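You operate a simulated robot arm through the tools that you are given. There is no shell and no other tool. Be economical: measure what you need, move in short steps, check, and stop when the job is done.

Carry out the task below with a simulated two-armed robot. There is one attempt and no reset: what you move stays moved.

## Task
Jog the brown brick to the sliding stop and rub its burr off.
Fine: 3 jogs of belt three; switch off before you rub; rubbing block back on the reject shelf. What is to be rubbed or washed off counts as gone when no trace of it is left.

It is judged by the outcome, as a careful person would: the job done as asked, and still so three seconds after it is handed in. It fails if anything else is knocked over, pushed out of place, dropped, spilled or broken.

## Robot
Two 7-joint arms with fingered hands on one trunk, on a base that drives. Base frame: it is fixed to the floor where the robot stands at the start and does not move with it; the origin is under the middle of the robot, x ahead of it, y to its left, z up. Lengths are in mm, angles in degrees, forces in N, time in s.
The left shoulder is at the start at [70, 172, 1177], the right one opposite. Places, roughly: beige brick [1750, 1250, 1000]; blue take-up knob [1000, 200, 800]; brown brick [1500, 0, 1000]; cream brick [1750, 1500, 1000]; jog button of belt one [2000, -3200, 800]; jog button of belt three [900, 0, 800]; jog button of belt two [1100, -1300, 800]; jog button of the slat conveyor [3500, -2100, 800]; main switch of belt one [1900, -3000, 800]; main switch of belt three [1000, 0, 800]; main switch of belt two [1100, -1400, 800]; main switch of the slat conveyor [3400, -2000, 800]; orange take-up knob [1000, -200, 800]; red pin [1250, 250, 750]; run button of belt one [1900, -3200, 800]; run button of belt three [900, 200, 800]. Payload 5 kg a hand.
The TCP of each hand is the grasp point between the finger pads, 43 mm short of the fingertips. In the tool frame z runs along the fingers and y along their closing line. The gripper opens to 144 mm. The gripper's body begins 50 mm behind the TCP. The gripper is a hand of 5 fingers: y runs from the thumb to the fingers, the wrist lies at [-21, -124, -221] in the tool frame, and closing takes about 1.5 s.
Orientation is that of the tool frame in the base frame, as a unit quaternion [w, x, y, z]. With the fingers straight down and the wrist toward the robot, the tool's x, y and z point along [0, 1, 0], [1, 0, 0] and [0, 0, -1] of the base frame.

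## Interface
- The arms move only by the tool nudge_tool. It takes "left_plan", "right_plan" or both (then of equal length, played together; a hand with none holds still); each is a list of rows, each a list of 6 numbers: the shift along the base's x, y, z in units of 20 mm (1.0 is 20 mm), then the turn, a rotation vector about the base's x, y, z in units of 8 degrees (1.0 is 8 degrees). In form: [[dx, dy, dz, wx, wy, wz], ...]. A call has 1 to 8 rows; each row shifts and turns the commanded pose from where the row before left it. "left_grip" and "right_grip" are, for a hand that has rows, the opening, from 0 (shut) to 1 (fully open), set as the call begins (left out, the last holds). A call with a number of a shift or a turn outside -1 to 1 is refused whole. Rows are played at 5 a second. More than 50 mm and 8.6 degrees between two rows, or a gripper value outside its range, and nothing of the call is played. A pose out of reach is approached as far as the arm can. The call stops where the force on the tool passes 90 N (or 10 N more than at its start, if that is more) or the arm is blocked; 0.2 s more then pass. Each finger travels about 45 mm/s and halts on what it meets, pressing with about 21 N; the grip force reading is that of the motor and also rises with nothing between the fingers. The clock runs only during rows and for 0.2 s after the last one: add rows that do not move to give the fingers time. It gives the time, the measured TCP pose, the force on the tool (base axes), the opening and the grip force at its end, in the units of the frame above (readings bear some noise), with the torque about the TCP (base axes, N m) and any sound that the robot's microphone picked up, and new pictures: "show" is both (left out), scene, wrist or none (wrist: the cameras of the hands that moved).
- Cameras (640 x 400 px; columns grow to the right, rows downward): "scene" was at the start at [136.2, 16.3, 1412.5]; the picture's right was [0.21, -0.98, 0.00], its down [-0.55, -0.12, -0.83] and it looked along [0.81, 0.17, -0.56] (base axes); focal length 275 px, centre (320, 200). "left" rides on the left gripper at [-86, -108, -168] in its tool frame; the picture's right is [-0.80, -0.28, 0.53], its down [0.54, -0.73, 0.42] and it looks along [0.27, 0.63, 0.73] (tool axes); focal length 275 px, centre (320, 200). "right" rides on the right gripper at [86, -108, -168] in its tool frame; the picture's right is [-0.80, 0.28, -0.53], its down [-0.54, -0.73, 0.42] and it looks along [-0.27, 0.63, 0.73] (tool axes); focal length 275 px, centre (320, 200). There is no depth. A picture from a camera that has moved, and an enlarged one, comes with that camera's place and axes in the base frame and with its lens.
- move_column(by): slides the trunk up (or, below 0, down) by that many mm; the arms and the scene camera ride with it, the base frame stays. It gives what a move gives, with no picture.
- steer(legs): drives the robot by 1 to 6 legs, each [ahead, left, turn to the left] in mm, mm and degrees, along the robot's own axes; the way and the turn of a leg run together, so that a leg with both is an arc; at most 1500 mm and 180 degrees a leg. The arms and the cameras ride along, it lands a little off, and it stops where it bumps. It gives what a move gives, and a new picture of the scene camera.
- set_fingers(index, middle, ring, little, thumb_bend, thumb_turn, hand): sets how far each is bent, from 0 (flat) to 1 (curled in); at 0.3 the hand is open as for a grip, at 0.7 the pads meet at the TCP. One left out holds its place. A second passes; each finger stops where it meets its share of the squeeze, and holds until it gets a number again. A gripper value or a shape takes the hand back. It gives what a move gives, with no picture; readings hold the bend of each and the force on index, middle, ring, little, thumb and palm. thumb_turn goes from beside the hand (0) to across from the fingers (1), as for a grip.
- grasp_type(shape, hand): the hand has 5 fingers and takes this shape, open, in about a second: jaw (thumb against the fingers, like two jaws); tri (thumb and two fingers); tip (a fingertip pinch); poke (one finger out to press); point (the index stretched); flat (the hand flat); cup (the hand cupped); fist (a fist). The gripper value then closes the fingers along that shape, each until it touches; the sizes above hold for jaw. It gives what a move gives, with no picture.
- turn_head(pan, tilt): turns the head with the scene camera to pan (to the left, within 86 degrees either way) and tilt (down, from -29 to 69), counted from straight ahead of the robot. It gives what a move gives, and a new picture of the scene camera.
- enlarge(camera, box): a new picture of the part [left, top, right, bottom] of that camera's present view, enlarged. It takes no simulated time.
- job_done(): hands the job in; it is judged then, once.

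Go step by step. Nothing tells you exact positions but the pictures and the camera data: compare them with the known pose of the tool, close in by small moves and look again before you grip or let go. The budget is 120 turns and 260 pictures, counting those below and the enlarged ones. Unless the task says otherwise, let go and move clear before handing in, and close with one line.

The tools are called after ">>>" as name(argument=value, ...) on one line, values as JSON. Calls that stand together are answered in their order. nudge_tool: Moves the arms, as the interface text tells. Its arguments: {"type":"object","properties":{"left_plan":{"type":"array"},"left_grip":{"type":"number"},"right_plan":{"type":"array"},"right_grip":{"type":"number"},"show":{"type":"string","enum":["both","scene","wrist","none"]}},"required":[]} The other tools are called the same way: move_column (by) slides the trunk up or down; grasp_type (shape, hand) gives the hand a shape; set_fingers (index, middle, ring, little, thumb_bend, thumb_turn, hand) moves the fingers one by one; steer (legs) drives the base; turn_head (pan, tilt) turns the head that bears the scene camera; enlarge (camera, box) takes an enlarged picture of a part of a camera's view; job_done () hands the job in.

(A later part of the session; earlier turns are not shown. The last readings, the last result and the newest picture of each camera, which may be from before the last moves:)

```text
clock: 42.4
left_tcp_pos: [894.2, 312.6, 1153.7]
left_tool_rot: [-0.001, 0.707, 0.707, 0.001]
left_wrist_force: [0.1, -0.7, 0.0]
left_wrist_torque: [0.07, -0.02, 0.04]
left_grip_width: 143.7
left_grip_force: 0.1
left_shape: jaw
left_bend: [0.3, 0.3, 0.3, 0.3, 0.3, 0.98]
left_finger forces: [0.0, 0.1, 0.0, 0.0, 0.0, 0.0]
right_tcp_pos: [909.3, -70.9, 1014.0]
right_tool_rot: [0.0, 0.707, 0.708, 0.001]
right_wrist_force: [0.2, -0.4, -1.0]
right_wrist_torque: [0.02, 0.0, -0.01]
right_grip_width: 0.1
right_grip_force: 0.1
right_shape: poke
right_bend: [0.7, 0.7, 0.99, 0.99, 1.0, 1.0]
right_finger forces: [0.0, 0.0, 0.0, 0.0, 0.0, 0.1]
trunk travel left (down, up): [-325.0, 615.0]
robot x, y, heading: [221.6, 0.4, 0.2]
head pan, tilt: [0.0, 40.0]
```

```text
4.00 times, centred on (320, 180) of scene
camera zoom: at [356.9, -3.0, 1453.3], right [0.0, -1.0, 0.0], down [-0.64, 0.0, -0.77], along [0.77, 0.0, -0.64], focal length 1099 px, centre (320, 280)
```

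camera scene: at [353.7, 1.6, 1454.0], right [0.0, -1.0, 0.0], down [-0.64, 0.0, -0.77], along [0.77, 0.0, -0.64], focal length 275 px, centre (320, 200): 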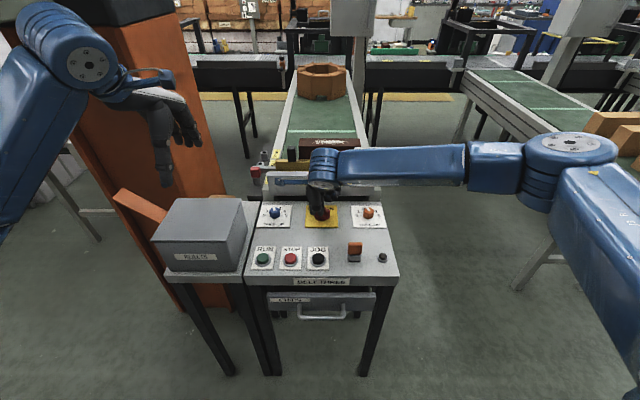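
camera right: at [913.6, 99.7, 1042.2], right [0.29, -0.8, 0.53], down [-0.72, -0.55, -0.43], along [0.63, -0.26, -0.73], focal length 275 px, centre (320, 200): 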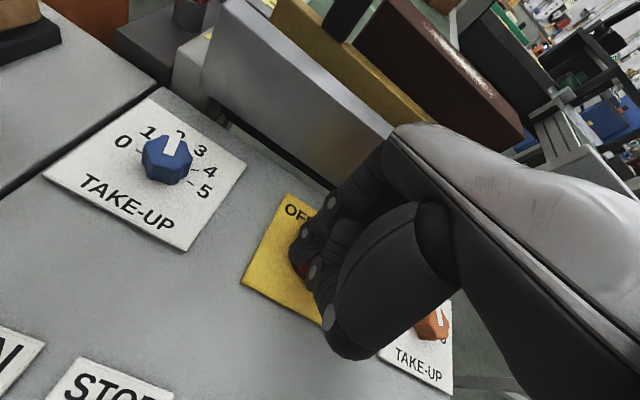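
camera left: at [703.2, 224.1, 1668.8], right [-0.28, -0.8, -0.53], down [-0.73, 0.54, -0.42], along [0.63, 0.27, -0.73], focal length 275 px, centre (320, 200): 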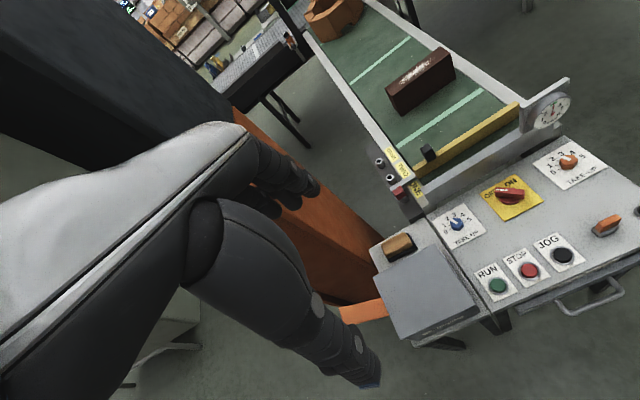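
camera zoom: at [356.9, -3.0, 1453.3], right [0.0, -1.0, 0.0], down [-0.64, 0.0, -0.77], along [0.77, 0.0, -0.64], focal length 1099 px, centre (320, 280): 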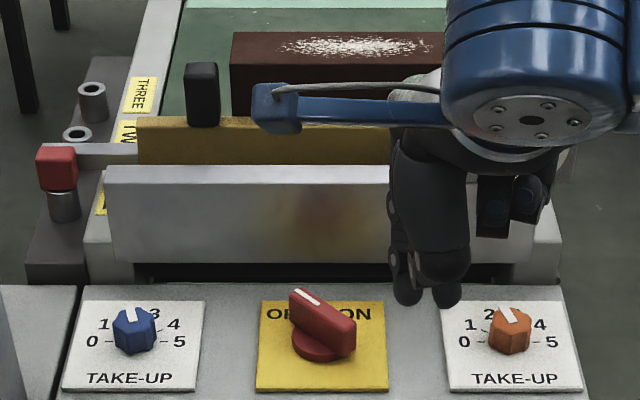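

Switch is OFF. Now measure the brick and the rubbing block with the left wrist camera.

>>> enlarge(camera="left", box=[280, 0, 640, 225])

>>> enlarge(camera="left", box=[300, 180, 420, 280])

>>> enlarge(camera="right", box=[0, 0, 640, 400])

```text
1.78 times, centred on (460, 112) of left
camera zoom: at [785.2, 225.7, 1321.0], right [-0.28, -0.8, -0.54], down [-0.73, 0.54, -0.42], along [0.63, 0.27, -0.73], focal length 489 px, centre (71, 356)
```

zoom: 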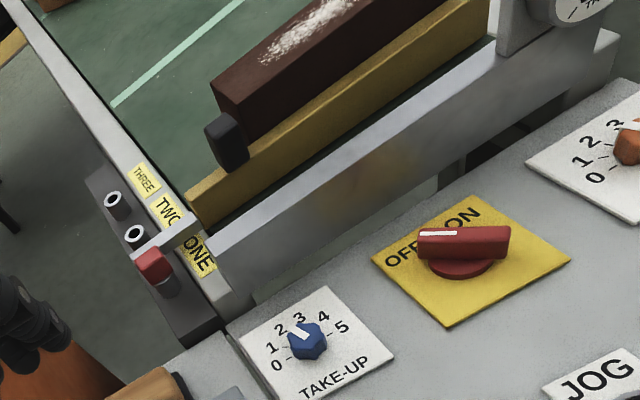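

```text
4.00 times, centred on (360, 230) of left
camera zoom: at [785.2, 225.7, 1321.0], right [-0.28, -0.8, -0.54], down [-0.73, 0.54, -0.42], along [0.63, 0.27, -0.73], focal length 1101 px, centre (160, 80)
```

zoom: 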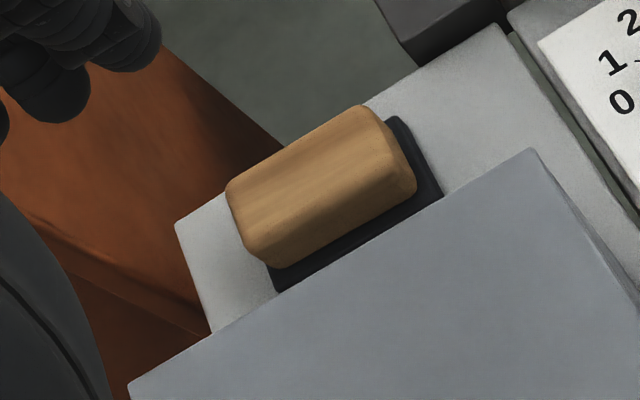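

```text
1.00 times, centred on (320, 200) of right (not enlarged: the box is as wide or as high as the picture)
camera zoom: at [799.5, 15.6, 1181.5], right [0.29, -0.8, 0.53], down [-0.72, -0.54, -0.42], along [0.63, -0.27, -0.73], focal length 275 px, centre (320, 200)
```

zoom: 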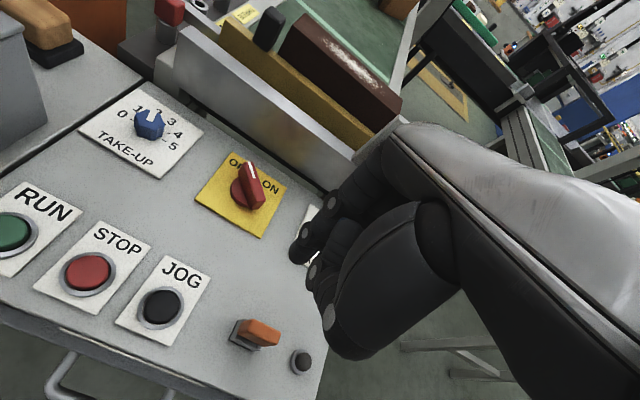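

Brick top burr lies near x≈1300; the block sits ~60–90 mm behind the box with its long side along y. I'll bring the left hand above it, opening 0.7, keeping high first.

>>> nudge_tool(left_plan=[[1, 0.2, 0, 0, 0, 0], [1, 0.2, 0, 0, 0, 0], [1, 0.2, 0, 0, 0, 0], [1, 0.2, 0, 0, 0, 0], [1, 0.2, -0.5, 0, 0, 0], [1, 0.2, -1, 0, 0, 0], [1, 0.2, -1, 0, 0, 0], [1, 0, -1, 0, 0, 0]], left_grip=0.7)

>>> enlarge(camera="scene", box=[140, 80, 300, 280])

```text
clock: 44.2
left_tcp_pos: [1056.0, 337.7, 1082.0]
left_tool_rot: [0.0, 0.706, 0.708, 0.0]
left_wrist_force: [0.5, 0.7, 0.0]
left_wrist_torque: [-0.04, 0.05, -0.02]
left_grip_width: 101.0
left_grip_force: 0.0
left_shape: jaw
left_bend: [0.27, 0.37, 0.35, 0.35, 0.59, 0.99]
left_finger forces: [0.1, 0.0, 0.0, 0.1, 0.0, 0.1]
right_tcp_pos: [910.9, -69.8, 1011.5]
right_tool_rot: [0.0, 0.707, 0.707, -0.001]
right_wrist_force: [0.7, -0.3, -0.6]
right_wrist_torque: [0.03, 0.07, 0.04]
right_grip_width: 0.0
right_grip_force: 0.1
right_shape: poke
right_bend: [0.7, 0.7, 0.99, 0.99, 1.0, 1.0]
right_finger forces: [0.0, 0.1, 0.1, 0.0, 0.1, 0.0]
trunk travel left (down, up): [-325.0, 615.0]
robot x, y, heading: [221.2, -3.4, 0.1]
head pan, tilt: [0.0, 40.0]
camera scene: at [359.6, -1.9, 1453.0], right [0.0, -1.0, 0.0], down [-0.64, 0.0, -0.77], along [0.77, 0.0, -0.64], focal length 275 px, centre (320, 200)
camera left: at [948.0, 252.1, 1249.5], right [-0.28, -0.8, -0.53], down [-0.73, 0.54, -0.42], along [0.63, 0.27, -0.73], focal length 275 px, centre (320, 200)
```

scene: 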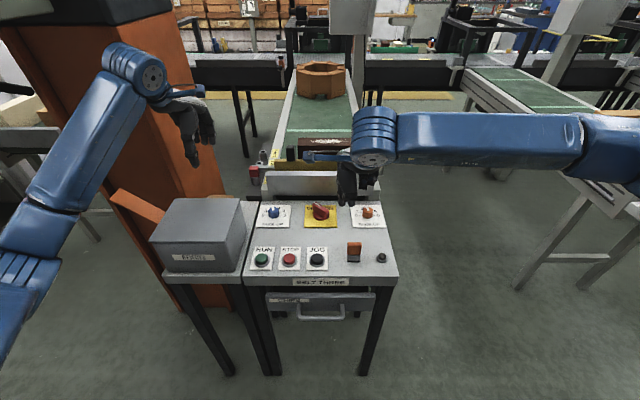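
left: 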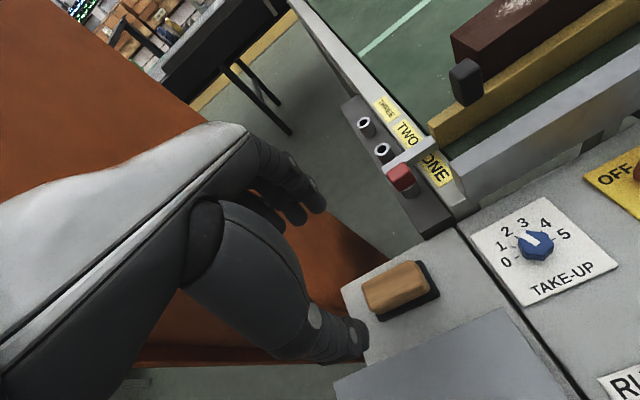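

```text
2.00 times, centred on (220, 180) of scene
camera zoom: at [359.6, -1.9, 1453.0], right [0.0, -1.0, 0.0], down [-0.64, 0.0, -0.77], along [0.77, 0.0, -0.64], focal length 550 px, centre (520, 240)
```

zoom: 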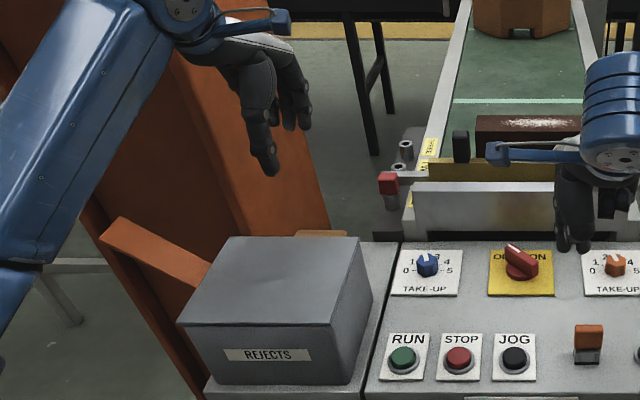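

Block centre ≈[1073, 338], top ≈855; the box's back face is at x≈988. Descend partway above it.

>>> nudge_tool(left_plan=[[0.85, 0, -1, 0, 0, 0], [0, 0, -1, 0, 0, 0], [0, 0, -1, 0, 0, 0], [0, 0, -1, 0, 0, 0], [0, 0, -1, 0, 0, 0], [0, 0, -1, 0, 0, 0], [0, 0, -1, 0, 0, 0]], left_grip=0.7)

>>> enlarge(camera="left", box=[240, 160, 560, 400])

>>> enlarge(camera="scene", box=[160, 130, 260, 230])

```text
clock: 45.8
left_tcp_pos: [1074.0, 341.3, 941.0]
left_tool_rot: [0.0, 0.707, 0.708, -0.001]
left_wrist_force: [0.6, -0.1, 0.3]
left_wrist_torque: [-0.03, 0.02, -0.01]
left_grip_width: 101.0
left_grip_force: 0.0
left_shape: jaw
left_bend: [0.27, 0.37, 0.35, 0.35, 0.59, 0.99]
left_finger forces: [0.0, 0.0, 0.0, 0.1, 0.0, 0.0]
right_tcp_pos: [911.1, -69.2, 1012.7]
right_tool_rot: [0.0, 0.706, 0.708, 0.0]
right_wrist_force: [0.8, 0.0, 0.4]
right_wrist_torque: [-0.01, 0.02, 0.01]
right_grip_width: 0.1
right_grip_force: 0.1
right_shape: poke
right_bend: [0.7, 0.7, 0.99, 0.99, 1.0, 1.0]
right_finger forces: [0.0, 0.0, 0.0, 0.1, 0.0, 0.0]
trunk travel left (down, up): [-325.0, 615.0]
robot x, y, heading: [224.3, 4.4, -0.3]
head pan, tilt: [0.0, 40.0]
camera scene: at [358.5, -1.5, 1453.2], right [0.0, -1.0, 0.0], down [-0.64, 0.0, -0.77], along [0.77, 0.0, -0.64], focal length 275 px, centre (320, 200)
camera left: at [964.4, 254.0, 1109.5], right [-0.28, -0.8, -0.53], down [-0.73, 0.54, -0.42], along [0.63, 0.27, -0.73], focal length 275 px, centre (320, 200)
```

scene: 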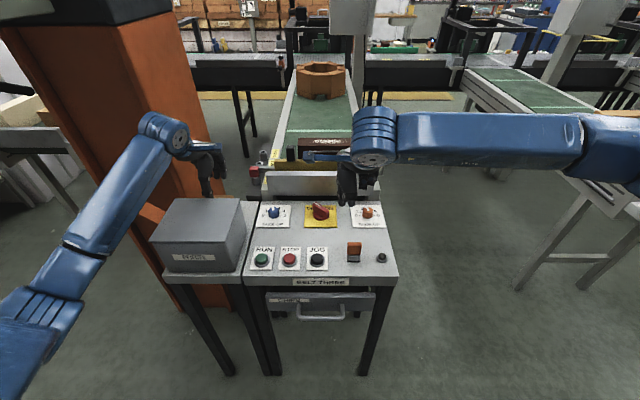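
left: 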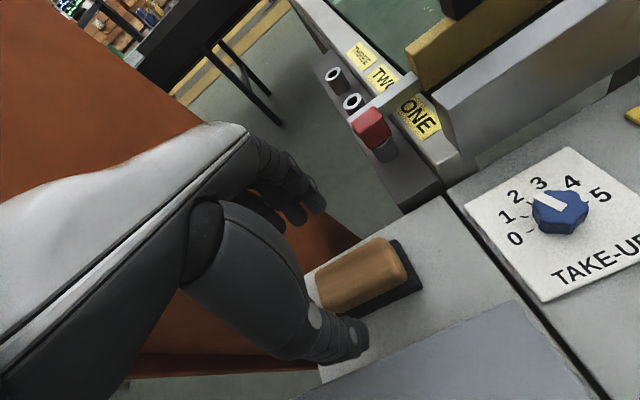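

```text
1.67 times, centred on (400, 280) of left
camera zoom: at [964.4, 254.0, 1109.5], right [-0.28, -0.8, -0.53], down [-0.73, 0.54, -0.42], along [0.63, 0.27, -0.73], focal length 459 px, centre (187, 67)
```

zoom: 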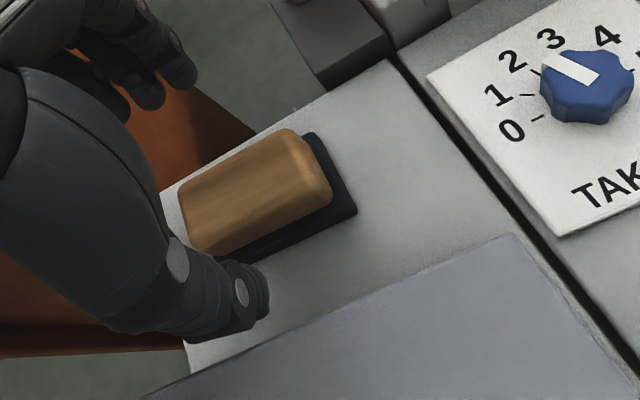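

```text
4.00 times, centred on (210, 180) of scene
camera zoom: at [358.5, -1.5, 1453.2], right [0.0, -1.0, 0.0], down [-0.64, 0.0, -0.77], along [0.77, 0.0, -0.64], focal length 1099 px, centre (760, 280)
```

zoom: 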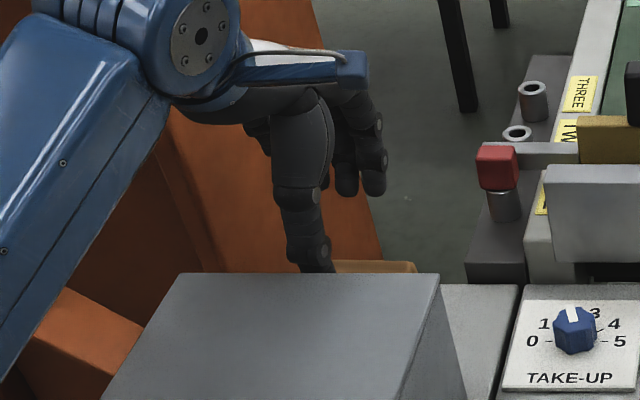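

Handle centre ≈[1079, 337]; thumb clears the box. Close slightly to 0.62 and descend with a check.

>>> nudge_tool(left_plan=[[0.3, -0.15, 0, 0, 0, 0], [0, 0, 0, 0, 0, 0], [0, 0, -1, 0, 0, 0], [0, 0, -1, 0, 0, 0]], left_grip=0.62, show="wrist")

>>> enlarge(camera="left", box=[240, 160, 480, 340])

>>> enlarge(camera="scene", box=[160, 130, 260, 230])

```text
clock: 46.8
left_tcp_pos: [1078.9, 338.1, 902.0]
left_tool_rot: [0.0, 0.707, 0.708, 0.0]
left_wrist_force: [1.6, -0.4, 0.0]
left_wrist_torque: [-0.02, 0.02, -0.03]
left_grip_width: 89.7
left_grip_force: 0.1
left_shape: jaw
left_bend: [0.28, 0.4, 0.37, 0.42, 0.64, 1.0]
left_finger forces: [0.1, 0.0, 0.0, 0.1, 0.0, 0.1]
right_tcp_pos: [910.0, -68.7, 1011.5]
right_tool_rot: [-0.001, 0.707, 0.707, 0.001]
right_wrist_force: [-0.5, -0.1, -0.6]
right_wrist_torque: [0.01, 0.0, 0.0]
right_grip_width: 0.0
right_grip_force: 0.1
right_shape: poke
right_bend: [0.7, 0.7, 0.99, 0.99, 1.0, 1.0]
right_finger forces: [0.0, 0.0, 0.0, 0.0, 0.0, 0.0]
trunk travel left (down, up): [-325.0, 615.0]
robot x, y, heading: [223.0, -1.6, 0.0]
head pan, tilt: [0.0, 40.0]
camera left: at [970.4, 251.1, 1069.4], right [-0.28, -0.8, -0.53], down [-0.73, 0.54, -0.42], along [0.63, 0.27, -0.73], focal length 275 px, centre (320, 200)
```

left: 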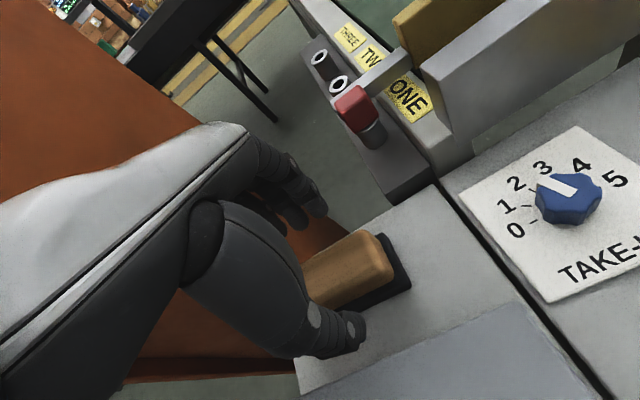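

```text
2.22 times, centred on (360, 250) of left
camera zoom: at [970.4, 251.1, 1069.4], right [-0.28, -0.8, -0.53], down [-0.73, 0.54, -0.42], along [0.63, 0.27, -0.73], focal length 612 px, centre (231, 89)
```

zoom: 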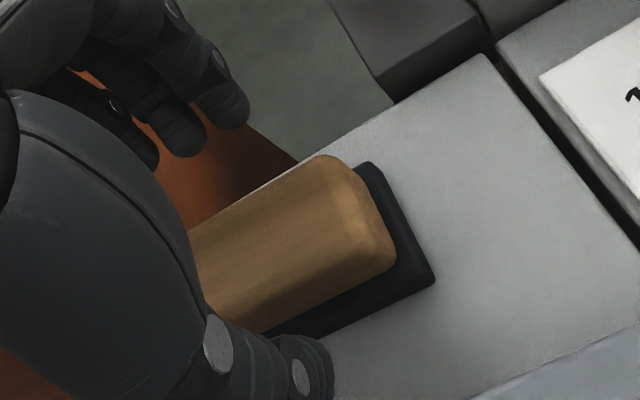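

```text
4.00 times, centred on (210, 180) of scene
camera zoom: at [358.6, -1.7, 1453.2], right [0.0, -1.0, 0.0], down [-0.64, 0.0, -0.77], along [0.77, 0.0, -0.64], focal length 1099 px, centre (760, 280)
```

zoom: 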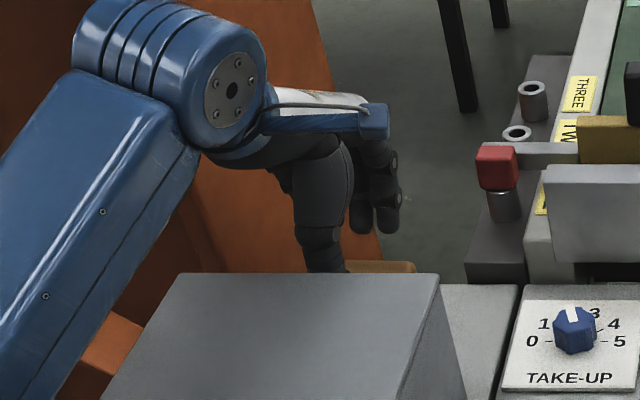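

Fingers straddle the handle. Descend to ~865 and close.

>>> nudge_tool(left_plan=[[0, 0, -1, 0, 0, 0], [0, 0, -0.85, 0, 0, 0], [0, 0, 0, 0, 0, 0]], show="wrist")

>>> enlarge(camera="left", box=[240, 160, 480, 340])

```text
clock: 47.6
left_tcp_pos: [1076.9, 340.1, 864.8]
left_tool_rot: [0.0, 0.706, 0.708, 0.0]
left_wrist_force: [0.4, 0.1, -1.4]
left_wrist_torque: [0.02, -0.01, 0.02]
left_grip_width: 89.7
left_grip_force: 0.1
left_shape: jaw
left_bend: [0.28, 0.4, 0.37, 0.42, 0.64, 1.0]
left_finger forces: [0.0, 0.1, 0.1, 0.1, 0.0, 0.0]
right_tcp_pos: [911.1, -70.2, 1013.1]
right_tool_rot: [0.001, 0.706, 0.708, 0.0]
right_wrist_force: [-0.2, -0.1, 0.0]
right_wrist_torque: [0.02, 0.02, 0.0]
right_grip_width: 0.1
right_grip_force: 0.1
right_shape: poke
right_bend: [0.7, 0.7, 0.99, 0.99, 1.0, 1.0]
right_finger forces: [0.1, 0.0, 0.0, 0.0, 0.1, 0.0]
trunk travel left (down, up): [-325.0, 615.0]
robot x, y, heading: [223.5, -2.1, 0.2]
head pan, tilt: [0.0, 40.0]
camera left: at [969.1, 253.1, 1032.6], right [-0.28, -0.8, -0.53], down [-0.73, 0.54, -0.42], along [0.63, 0.27, -0.73], focal length 275 px, centre (320, 200)
```

left: 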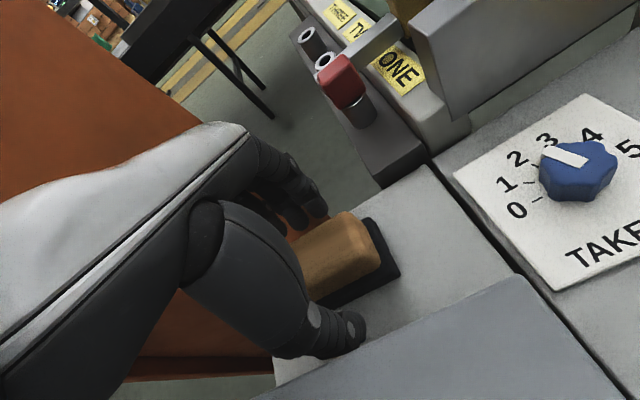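

```text
2.22 times, centred on (360, 250) of left
camera zoom: at [969.1, 253.1, 1032.6], right [-0.28, -0.8, -0.53], down [-0.73, 0.54, -0.42], along [0.63, 0.27, -0.73], focal length 612 px, centre (231, 89)
```

zoom: 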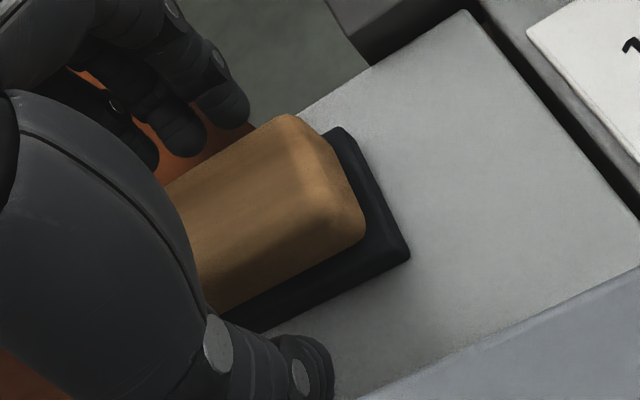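

Handle top ≈845; lower another 5 mm and close firmly.

>>> nudge_tool(left_plan=[[0.1, 0, -0.25, 0, 0, 0], [0, 0, 0, 0, 0, 0], [0, 0, 0, 0, 0, 0], [0, 0, 0, 0, 0, 0], [0, 0, 0, 0, 0, 0], [0, 0, 0, 0, 0, 0], [0, 0, 0, 0, 0, 0], [0, 0, 0, 0, 0, 0]], left_grip=0, show="wrist")

>>> enlarge(camera="left", box=[240, 160, 480, 340])

```text
clock: 49.4
left_tcp_pos: [1078.8, 339.7, 859.5]
left_tool_rot: [0.0, 0.706, 0.708, 0.0]
left_wrist_force: [-0.5, -0.8, 0.7]
left_wrist_torque: [-0.01, -0.13, -0.08]
left_grip_width: 41.8
left_grip_force: 21.3
left_shape: jaw
left_bend: [0.74, 0.55, 0.54, 0.55, 0.74, 1.0]
left_finger forces: [11.0, 6.0, 2.3, 0.0, 18.5, 0.1]
right_tcp_pos: [910.2, -70.0, 1012.9]
right_tool_rot: [0.0, 0.706, 0.708, -0.001]
right_wrist_force: [1.0, -0.1, 0.1]
right_wrist_torque: [0.05, 0.01, 0.01]
right_grip_width: 0.0
right_grip_force: 0.1
right_shape: poke
right_bend: [0.7, 0.7, 0.99, 0.99, 1.0, 1.0]
right_finger forces: [0.0, 0.0, 0.0, 0.1, 0.0, 0.0]
trunk travel left (down, up): [-325.0, 615.0]
robot x, y, heading: [225.8, -2.1, 0.1]
head pan, tilt: [0.0, 40.0]
camera left: at [971.1, 252.7, 1027.9], right [-0.28, -0.8, -0.53], down [-0.73, 0.54, -0.42], along [0.63, 0.27, -0.73], focal length 275 px, centre (320, 200)
```

left: 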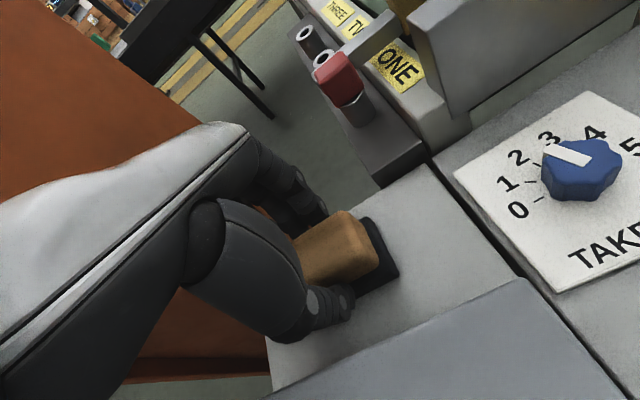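

```text
2.22 times, centred on (360, 250) of left
camera zoom: at [971.1, 252.7, 1027.9], right [-0.28, -0.8, -0.53], down [-0.73, 0.54, -0.42], along [0.63, 0.27, -0.73], focal length 612 px, centre (231, 89)
```

zoom: 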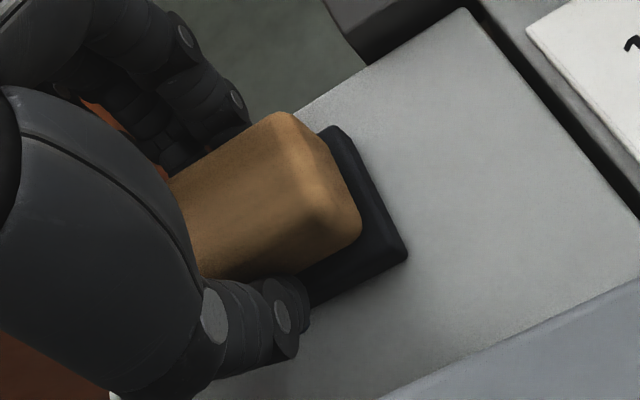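

Gripped at 42 mm width. Lift straight up.

>>> nudge_tool(left_plan=[[0, 0, 0.5, 0, 0, 0], [0, 0, 1, 0, 0, 0], [0, 0, 1, 0, 0, 0], [0, 0, 1, 0, 0, 0], [0, 0, 1, 0, 0, 0], [0, 0, 1, 0, 0, 0], [0, 0, 1, 0, 0, 0], [0, 0, 1, 0, 0, 0]])

>>> enlarge(camera="left", box=[240, 120, 480, 340])

>>> enlarge(camera="left", box=[400, 0, 640, 150])

>>> enlarge(camera="scene", box=[160, 110, 280, 210])

```text
clock: 51.2
left_tcp_pos: [1079.4, 339.3, 1011.8]
left_tool_rot: [0.0, 0.707, 0.708, 0.0]
left_wrist_force: [-0.1, 0.2, -2.9]
left_wrist_torque: [-0.01, -0.01, 0.01]
left_grip_width: 41.8
left_grip_force: 21.2
left_shape: jaw
left_bend: [0.74, 0.55, 0.54, 0.55, 0.74, 1.0]
left_finger forces: [11.3, 5.1, 2.2, 0.1, 18.4, 0.0]
right_tcp_pos: [909.5, -70.3, 1011.7]
right_tool_rot: [0.0, 0.706, 0.708, -0.001]
right_wrist_force: [-0.6, -0.5, -0.3]
right_wrist_torque: [0.04, -0.04, 0.01]
right_grip_width: 0.3
right_grip_force: 0.1
right_shape: poke
right_bend: [0.7, 0.7, 0.99, 0.99, 1.0, 1.0]
right_finger forces: [0.0, 0.0, 0.0, 0.0, 0.1, 0.0]
trunk travel left (down, up): [-325.0, 615.0]
robot x, y, heading: [222.2, -4.1, -0.3]
head pan, tilt: [0.0, 40.0]
camera scene: at [358.2, -2.1, 1453.1], right [0.0, -1.0, 0.0], down [-0.64, 0.0, -0.77], along [0.77, 0.0, -0.64], focal length 275 px, centre (320, 200)
camera left: at [971.1, 252.8, 1179.9], right [-0.28, -0.8, -0.53], down [-0.73, 0.54, -0.42], along [0.63, 0.27, -0.73], focal length 275 px, centre (320, 200)
```

scene: 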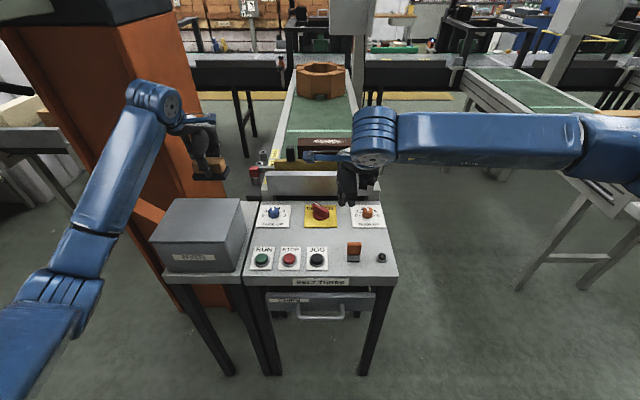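
left: 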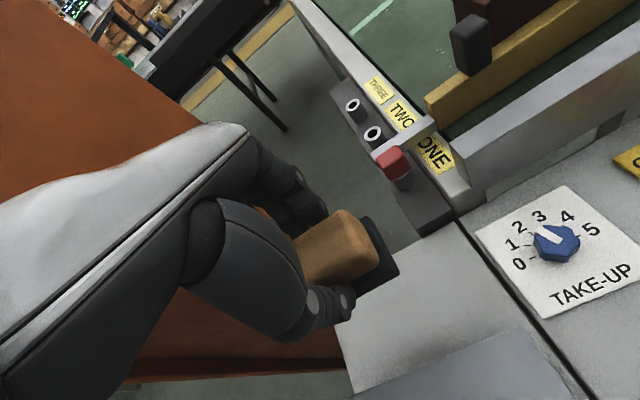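

```text
1.82 times, centred on (360, 230) of left
camera zoom: at [971.1, 252.8, 1179.9], right [-0.28, -0.8, -0.53], down [-0.73, 0.54, -0.42], along [0.63, 0.27, -0.73], focal length 500 px, centre (247, 146)
```

zoom: 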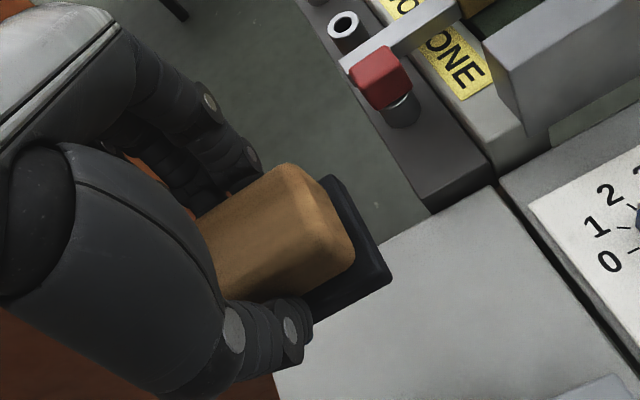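

```text
2.67 times, centred on (520, 75) of left
camera zoom: at [971.1, 252.8, 1179.9], right [-0.28, -0.8, -0.53], down [-0.73, 0.54, -0.42], along [0.63, 0.27, -0.73], focal length 734 px, centre (-213, 533)
```

zoom: 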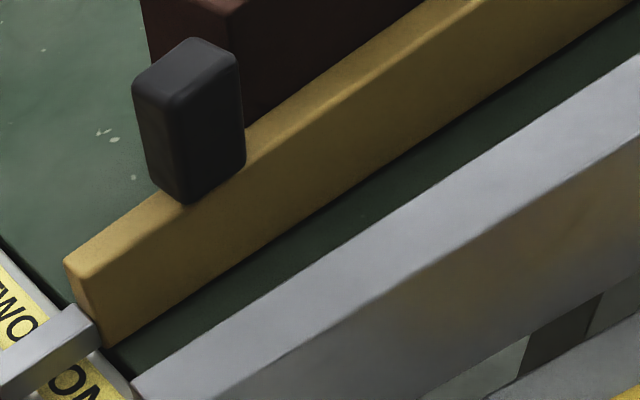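

```text
4.00 times, centred on (220, 160) of scene
camera zoom: at [358.2, -2.1, 1453.1], right [0.0, -1.0, 0.0], down [-0.64, 0.0, -0.77], along [0.77, 0.0, -0.64], focal length 1099 px, centre (720, 360)
```

zoom: 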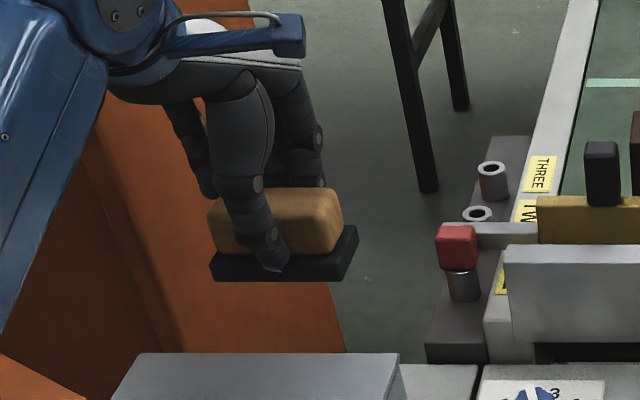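

The block is held level and the brick is flush against the stop (brick top ≈ x 1260–1328, y +76…−150, z≈957). To rub I must come ~120 mm closer; I'll look down at my base's clearance with the right wrist camera first.

>>> nudge_tool(right_plan=[[-1, 0, 1, 0, 0.9, 0], [-1, 0, 1, 0, 0.9, 0], [-1, 0, 1, 0, 0.9, 0], [-1, 0, 1, 0, 0.9, 0], [-1, 0, 1, 0, 0.9, 0], [-1, 0, 1, 0, 0.9, 0]], show="wrist")

```text
clock: 52.6
left_tcp_pos: [1080.9, 339.7, 1011.2]
left_tool_rot: [0.001, 0.707, 0.708, 0.0]
left_wrist_force: [0.9, 0.9, -2.6]
left_wrist_torque: [0.01, -0.01, 0.0]
left_grip_width: 41.6
left_grip_force: 21.4
left_shape: jaw
left_bend: [0.74, 0.55, 0.54, 0.55, 0.74, 1.0]
left_finger forces: [11.4, 5.0, 2.2, 0.1, 18.3, 0.0]
right_tcp_pos: [788.1, -66.4, 1133.0]
right_tool_rot: [-0.262, 0.656, 0.658, -0.262]
right_wrist_force: [-0.6, 0.4, 0.8]
right_wrist_torque: [0.0, 0.01, 0.0]
right_grip_width: 0.1
right_grip_force: 0.1
right_shape: poke
right_bend: [0.7, 0.7, 0.99, 0.99, 1.0, 1.0]
right_finger forces: [0.0, 0.1, 0.0, 0.0, 0.1, 0.0]
trunk travel left (down, up): [-325.0, 615.0]
robot x, y, heading: [222.1, -2.2, 0.1]
head pan, tilt: [0.0, 40.0]
camera right: at [823.3, 19.4, 1329.4], right [0.57, -0.8, 0.19], down [-0.82, -0.54, 0.19], along [-0.05, -0.27, -0.96], focal length 275 px, centre (320, 200)
```

right: 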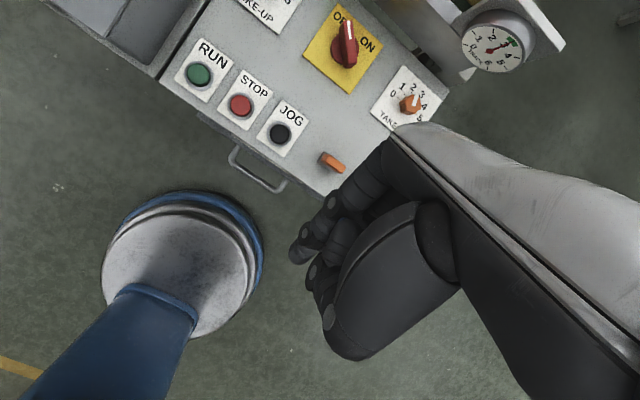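

The base is ~310 mm in radius, so there's room. Raise the block, then drive 140 mm ahead and 120 mm to the right.

>>> nudge_tool(left_plan=[[0, 0, 1, 0, 0, 0], [0, 0, 1, 0, 0, 0], [0, 0, 1, 0, 0, 0], [0, 0, 1, 0, 0, 0]], right_plan=[[-0.5, -1, 0, 0, 0, 0], [-0.5, -1, 0, 0, 0, 0], [-0.5, -1, 0, 0, 0, 0], [0, -1, 0, 0, 0, 0]], show="none")

>>> steer(legs=[[0, -120, 0], [140, 0, 0]])

>>> turn_head(pan=8, tilt=38)

```text
clock: 53.6
left_tcp_pos: [1077.3, 338.2, 1091.6]
left_tool_rot: [-0.001, 0.707, 0.707, 0.0]
left_wrist_force: [-0.4, -1.3, -2.1]
left_wrist_torque: [0.01, -0.01, 0.01]
left_grip_width: 41.5
left_grip_force: 20.7
left_shape: jaw
left_bend: [0.74, 0.55, 0.54, 0.55, 0.74, 1.0]
left_finger forces: [11.5, 4.9, 2.2, 0.0, 18.3, 0.1]
right_tcp_pos: [758.4, -148.9, 1132.9]
right_tool_rot: [-0.26, 0.657, 0.658, -0.26]
right_wrist_force: [-0.7, -0.3, 0.1]
right_wrist_torque: [0.02, -0.01, 0.0]
right_grip_width: 0.0
right_grip_force: 0.1
right_shape: poke
right_bend: [0.7, 0.7, 0.99, 0.99, 1.0, 1.0]
right_finger forces: [0.0, 0.0, 0.1, 0.0, 0.0, 0.0]
trunk travel left (down, up): [-325.0, 615.0]
robot x, y, heading: [221.3, -1.3, 0.2]
head pan, tilt: [0.0, 40.0]
```

```text
clock: 55.8
left_tcp_pos: [1218.5, 220.1, 1091.6]
left_tool_rot: [0.0, 0.706, 0.708, -0.001]
left_wrist_force: [-0.9, -0.5, -2.6]
left_wrist_torque: [-0.03, -0.03, 0.01]
left_grip_width: 41.6
left_grip_force: 21.4
left_shape: jaw
left_bend: [0.74, 0.55, 0.54, 0.55, 0.74, 1.0]
left_finger forces: [11.3, 5.0, 2.3, 0.1, 18.4, 0.0]
right_tcp_pos: [898.1, -268.0, 1132.4]
right_tool_rot: [-0.26, 0.657, 0.658, -0.26]
right_wrist_force: [0.3, -0.9, -0.7]
right_wrist_torque: [-0.01, -0.02, 0.03]
right_grip_width: 0.3
right_grip_force: 0.1
right_shape: poke
right_bend: [0.7, 0.7, 0.99, 0.99, 1.0, 1.0]
right_finger forces: [0.1, 0.0, 0.0, 0.0, 0.0, 0.0]
trunk travel left (down, up): [-325.0, 615.0]
robot x, y, heading: [364.6, -122.5, 0.0]
head pan, tilt: [0.0, 40.0]
camera scene: at [498.2, -121.4, 1453.4], right [0.0, -1.0, 0.0], down [-0.64, 0.0, -0.77], along [0.77, 0.0, -0.64], focal length 275 px, centre (320, 200)
```

scene: 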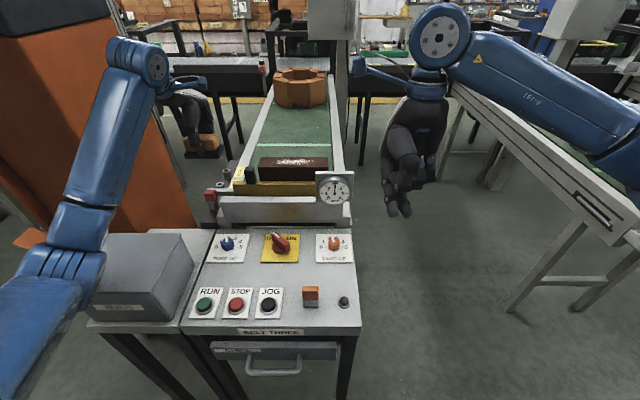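

```text
clock: 56.5
left_tcp_pos: [1219.7, 219.9, 1089.6]
left_tool_rot: [-0.001, 0.706, 0.708, -0.001]
left_wrist_force: [-0.2, -0.3, -2.8]
left_wrist_torque: [0.03, 0.0, -0.02]
left_grip_width: 41.4
left_grip_force: 20.9
left_shape: jaw
left_bend: [0.74, 0.55, 0.54, 0.55, 0.74, 1.0]
left_finger forces: [11.3, 4.9, 2.3, 0.0, 18.3, 0.0]
right_tcp_pos: [899.8, -266.7, 1132.2]
right_tool_rot: [-0.261, 0.657, 0.658, -0.261]
right_wrist_force: [0.3, -0.4, 0.3]
right_wrist_torque: [-0.01, 0.03, 0.01]
right_grip_width: 0.0
right_grip_force: 0.1
right_shape: poke
right_bend: [0.7, 0.7, 0.99, 0.99, 1.0, 1.0]
right_finger forces: [0.1, 0.1, 0.1, 0.0, 0.0, 0.1]
trunk travel left (down, up): [-325.0, 615.0]
robot x, y, heading: [363.6, -119.4, -0.2]
head pan, tilt: [8.0, 38.0]
camera scene: at [500.6, -109.5, 1456.0], right [0.14, -0.99, 0.0], down [-0.61, -0.09, -0.79], along [0.78, 0.11, -0.62], focal length 275 px, centre (320, 200)
```

scene: 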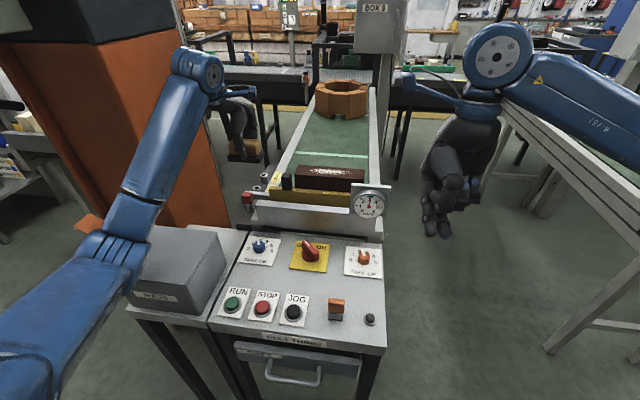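

Measure the brick and burr precisely from this spot.

>>> enlarge(camera="scene", box=[260, 130, 400, 220])

>>> enlarge(camera="left", box=[0, 0, 640, 400])

>>> enlarge(camera="scene", box=[0, 180, 260, 360])

```text
4.44 times, centred on (330, 175) of scene
camera zoom: at [500.6, -109.5, 1456.0], right [0.14, -0.99, 0.0], down [-0.61, -0.09, -0.79], along [0.78, 0.11, -0.62], focal length 1221 px, centre (276, 311)
```

zoom: 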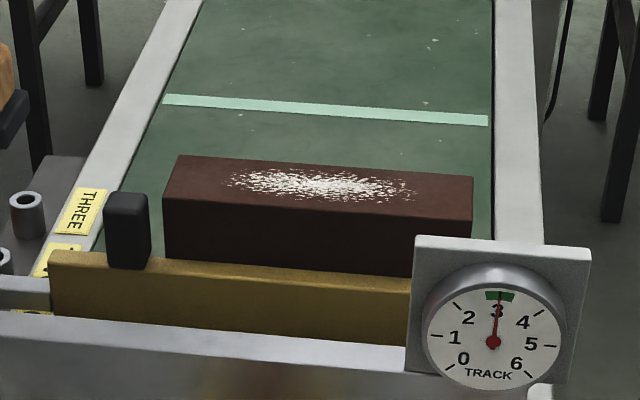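

```text
1.00 times, centred on (320, 200) of left (not enlarged: the box is as wide or as high as the picture)
camera zoom: at [1112.1, 133.5, 1257.7], right [-0.28, -0.8, -0.53], down [-0.73, 0.54, -0.42], along [0.63, 0.27, -0.73], focal length 275 px, centre (320, 200)
```

zoom: 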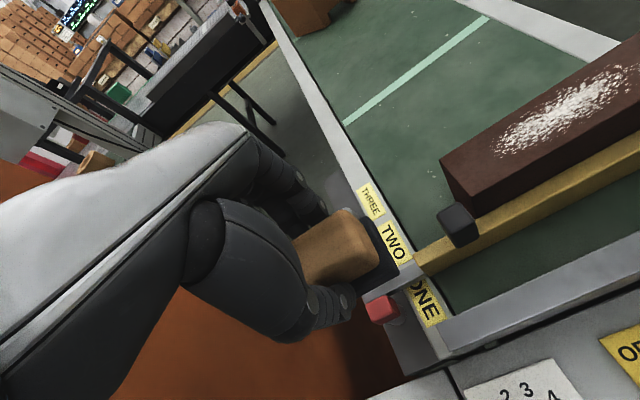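

```text
2.22 times, centred on (130, 270) of scene
camera zoom: at [500.6, -109.5, 1456.0], right [0.14, -0.99, 0.0], down [-0.61, -0.09, -0.79], along [0.78, 0.11, -0.62], focal length 610 px, centre (742, 44)
```

zoom: 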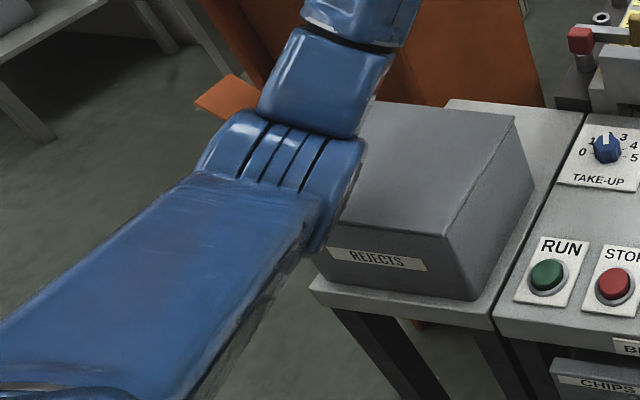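

Brick top: x 1250–1315, y 82…−147, z≈957; burr x 1261–1308, y +37…−104. Carry the block over the burr at safe height.

>>> nudge_tool(left_plan=[[0.4, -1, 0, 0, 0, 0], [0.4, -1, 0, 0, 0, 0], [0.4, -1, 0, 0, 0, 0], [0.4, -1, 0, 0, 0, 0], [0.4, -1, 0, 0, 0, 0], [0.4, -1, 0, 0, 0, 0], [0.4, -1, 0, 0, 0, 0], [0.4, -1, 0, 0, 0, 0]], show="none")

>>> nudge_tool(left_plan=[[0, -1, 0, 0, 0, 0], [0, -1, 0, 0, 0, 0], [0, -1, -0.5, 0, 0, 0], [0, -0.5, -1, 0, 0, 0]])

>>> enlarge(camera="scene", box=[260, 110, 400, 220])

>>> enlarge(camera="left", box=[240, 120, 560, 340])

```text
clock: 58.2
left_tcp_pos: [1282.5, 58.1, 1092.0]
left_tool_rot: [-0.002, 0.707, 0.708, -0.001]
left_wrist_force: [0.5, -0.3, -2.6]
left_wrist_torque: [0.0, -0.02, -0.01]
left_grip_width: 41.4
left_grip_force: 21.4
left_shape: jaw
left_bend: [0.74, 0.55, 0.54, 0.55, 0.74, 1.0]
left_finger forces: [11.4, 4.9, 2.1, 0.0, 18.5, 0.1]
right_tcp_pos: [900.3, -268.6, 1132.4]
right_tool_rot: [-0.262, 0.657, 0.658, -0.26]
right_wrist_force: [0.7, -0.3, 0.0]
right_wrist_torque: [0.0, 0.02, -0.05]
right_grip_width: 0.2
right_grip_force: 0.0
right_shape: poke
right_bend: [0.7, 0.7, 0.99, 0.99, 1.0, 1.0]
right_finger forces: [0.1, 0.0, 0.1, 0.0, 0.1, 0.0]
trunk travel left (down, up): [-325.0, 615.0]
robot x, y, heading: [364.0, -119.2, 0.1]
head pan, tilt: [8.0, 38.0]
```

```text
clock: 59.2
left_tcp_pos: [1281.7, -12.0, 1060.4]
left_tool_rot: [0.0, 0.707, 0.708, 0.0]
left_wrist_force: [0.3, 0.4, -2.3]
left_wrist_torque: [-0.01, 0.04, 0.0]
left_grip_width: 41.6
left_grip_force: 21.2
left_shape: jaw
left_bend: [0.74, 0.55, 0.54, 0.55, 0.74, 1.0]
left_finger forces: [11.5, 5.0, 2.3, 0.0, 18.4, 0.0]
right_tcp_pos: [900.1, -267.8, 1130.8]
right_tool_rot: [-0.261, 0.657, 0.657, -0.261]
right_wrist_force: [0.8, 0.2, -0.7]
right_wrist_torque: [0.0, 0.01, 0.0]
right_grip_width: 0.3
right_grip_force: 0.0
right_shape: poke
right_bend: [0.7, 0.7, 0.99, 0.99, 1.0, 1.0]
right_finger forces: [0.1, 0.0, 0.0, 0.1, 0.1, 0.0]
trunk travel left (down, up): [-325.0, 615.0]
robot x, y, heading: [363.8, -116.2, 0.1]
head pan, tilt: [8.0, 38.0]
camera scene: at [500.3, -110.0, 1456.1], right [0.14, -0.99, 0.0], down [-0.61, -0.09, -0.79], along [0.78, 0.11, -0.62], focal length 275 px, centre (320, 200)
camera left: at [1174.4, -98.2, 1228.7], right [-0.28, -0.8, -0.53], down [-0.73, 0.54, -0.42], along [0.63, 0.27, -0.73], focal length 275 px, centre (320, 200)
```

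scene: 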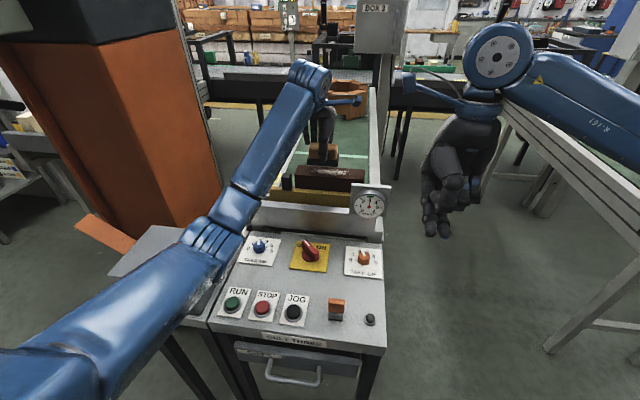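
left: 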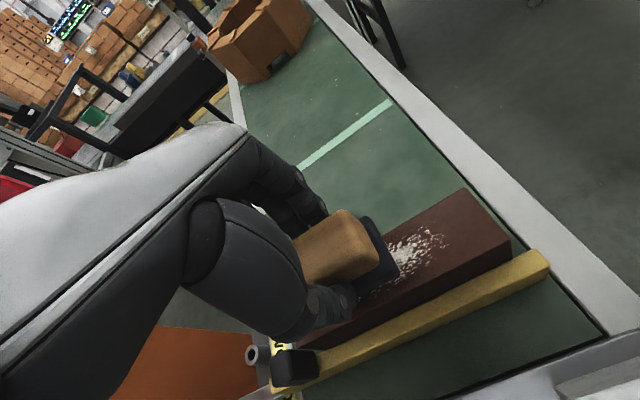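

```text
3.64 times, centred on (330, 165) of scene
camera zoom: at [500.3, -110.0, 1456.1], right [0.14, -0.99, 0.0], down [-0.61, -0.09, -0.79], along [0.78, 0.11, -0.62], focal length 999 px, centre (284, 327)
```

zoom: 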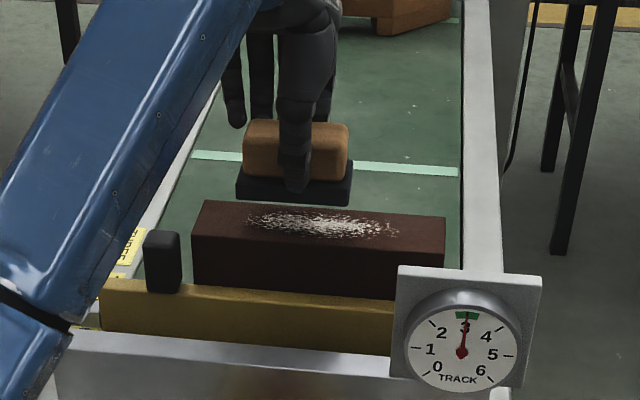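

```text
1.82 times, centred on (400, 230) of left
camera zoom: at [1174.4, -98.2, 1228.7], right [-0.28, -0.8, -0.53], down [-0.73, 0.54, -0.42], along [0.63, 0.27, -0.73], focal length 500 px, centre (174, 146)
```

zoom: 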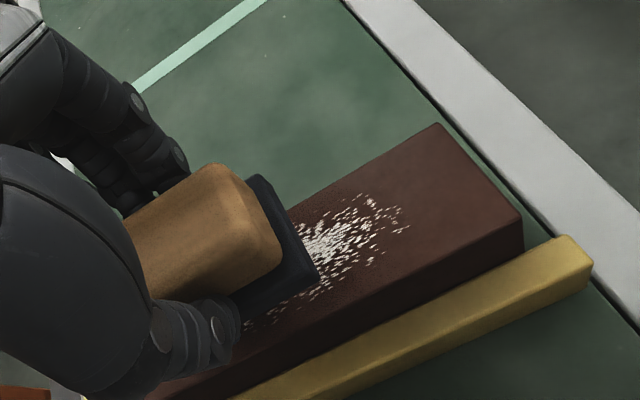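

Well aligned over the burr. Descend to light contact.

>>> nudge_tool(left_plan=[[0.1, 0, -1, 0, 0, 0], [0, 0, -0.5, 0, 0, 0], [0, 0, -0.25, 0, 0, 0]], show="none")

>>> enlarge(camera="left", box=[240, 120, 560, 340])

```text
clock: 60.0
left_tcp_pos: [1284.2, -11.2, 1025.3]
left_tool_rot: [0.0, 0.706, 0.708, 0.0]
left_wrist_force: [-0.2, 0.6, -2.5]
left_wrist_torque: [-0.03, 0.01, -0.01]
left_grip_width: 41.6
left_grip_force: 20.9
left_shape: jaw
left_bend: [0.74, 0.55, 0.54, 0.55, 0.74, 1.0]
left_finger forces: [11.4, 4.9, 2.2, 0.1, 18.3, 0.0]
right_tcp_pos: [897.5, -268.0, 1132.5]
right_tool_rot: [-0.26, 0.657, 0.658, -0.26]
right_wrist_force: [-0.7, -0.1, -0.3]
right_wrist_torque: [0.01, 0.01, 0.0]
right_grip_width: 0.0
right_grip_force: 0.0
right_shape: poke
right_bend: [0.7, 0.7, 0.99, 0.99, 1.0, 1.0]
right_finger forces: [0.0, 0.0, 0.0, 0.1, 0.1, 0.0]
trunk travel left (down, up): [-325.0, 615.0]
robot x, y, heading: [368.4, -122.3, -0.0]
head pan, tilt: [8.0, 38.0]
```

```text
1.82 times, centred on (400, 230) of left
camera zoom: at [1175.7, -98.0, 1193.1], right [-0.28, -0.8, -0.53], down [-0.73, 0.54, -0.42], along [0.63, 0.27, -0.73], focal length 500 px, centre (174, 146)
```

zoom: 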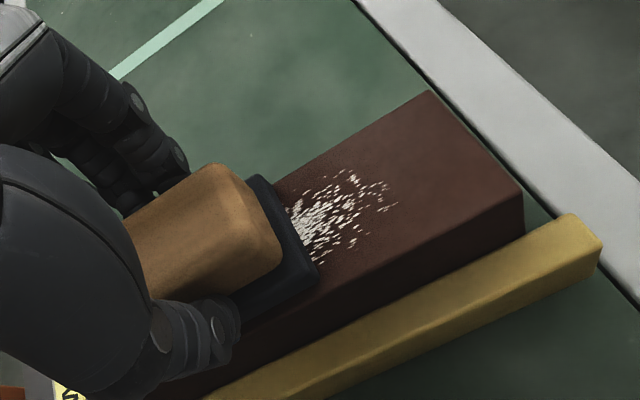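

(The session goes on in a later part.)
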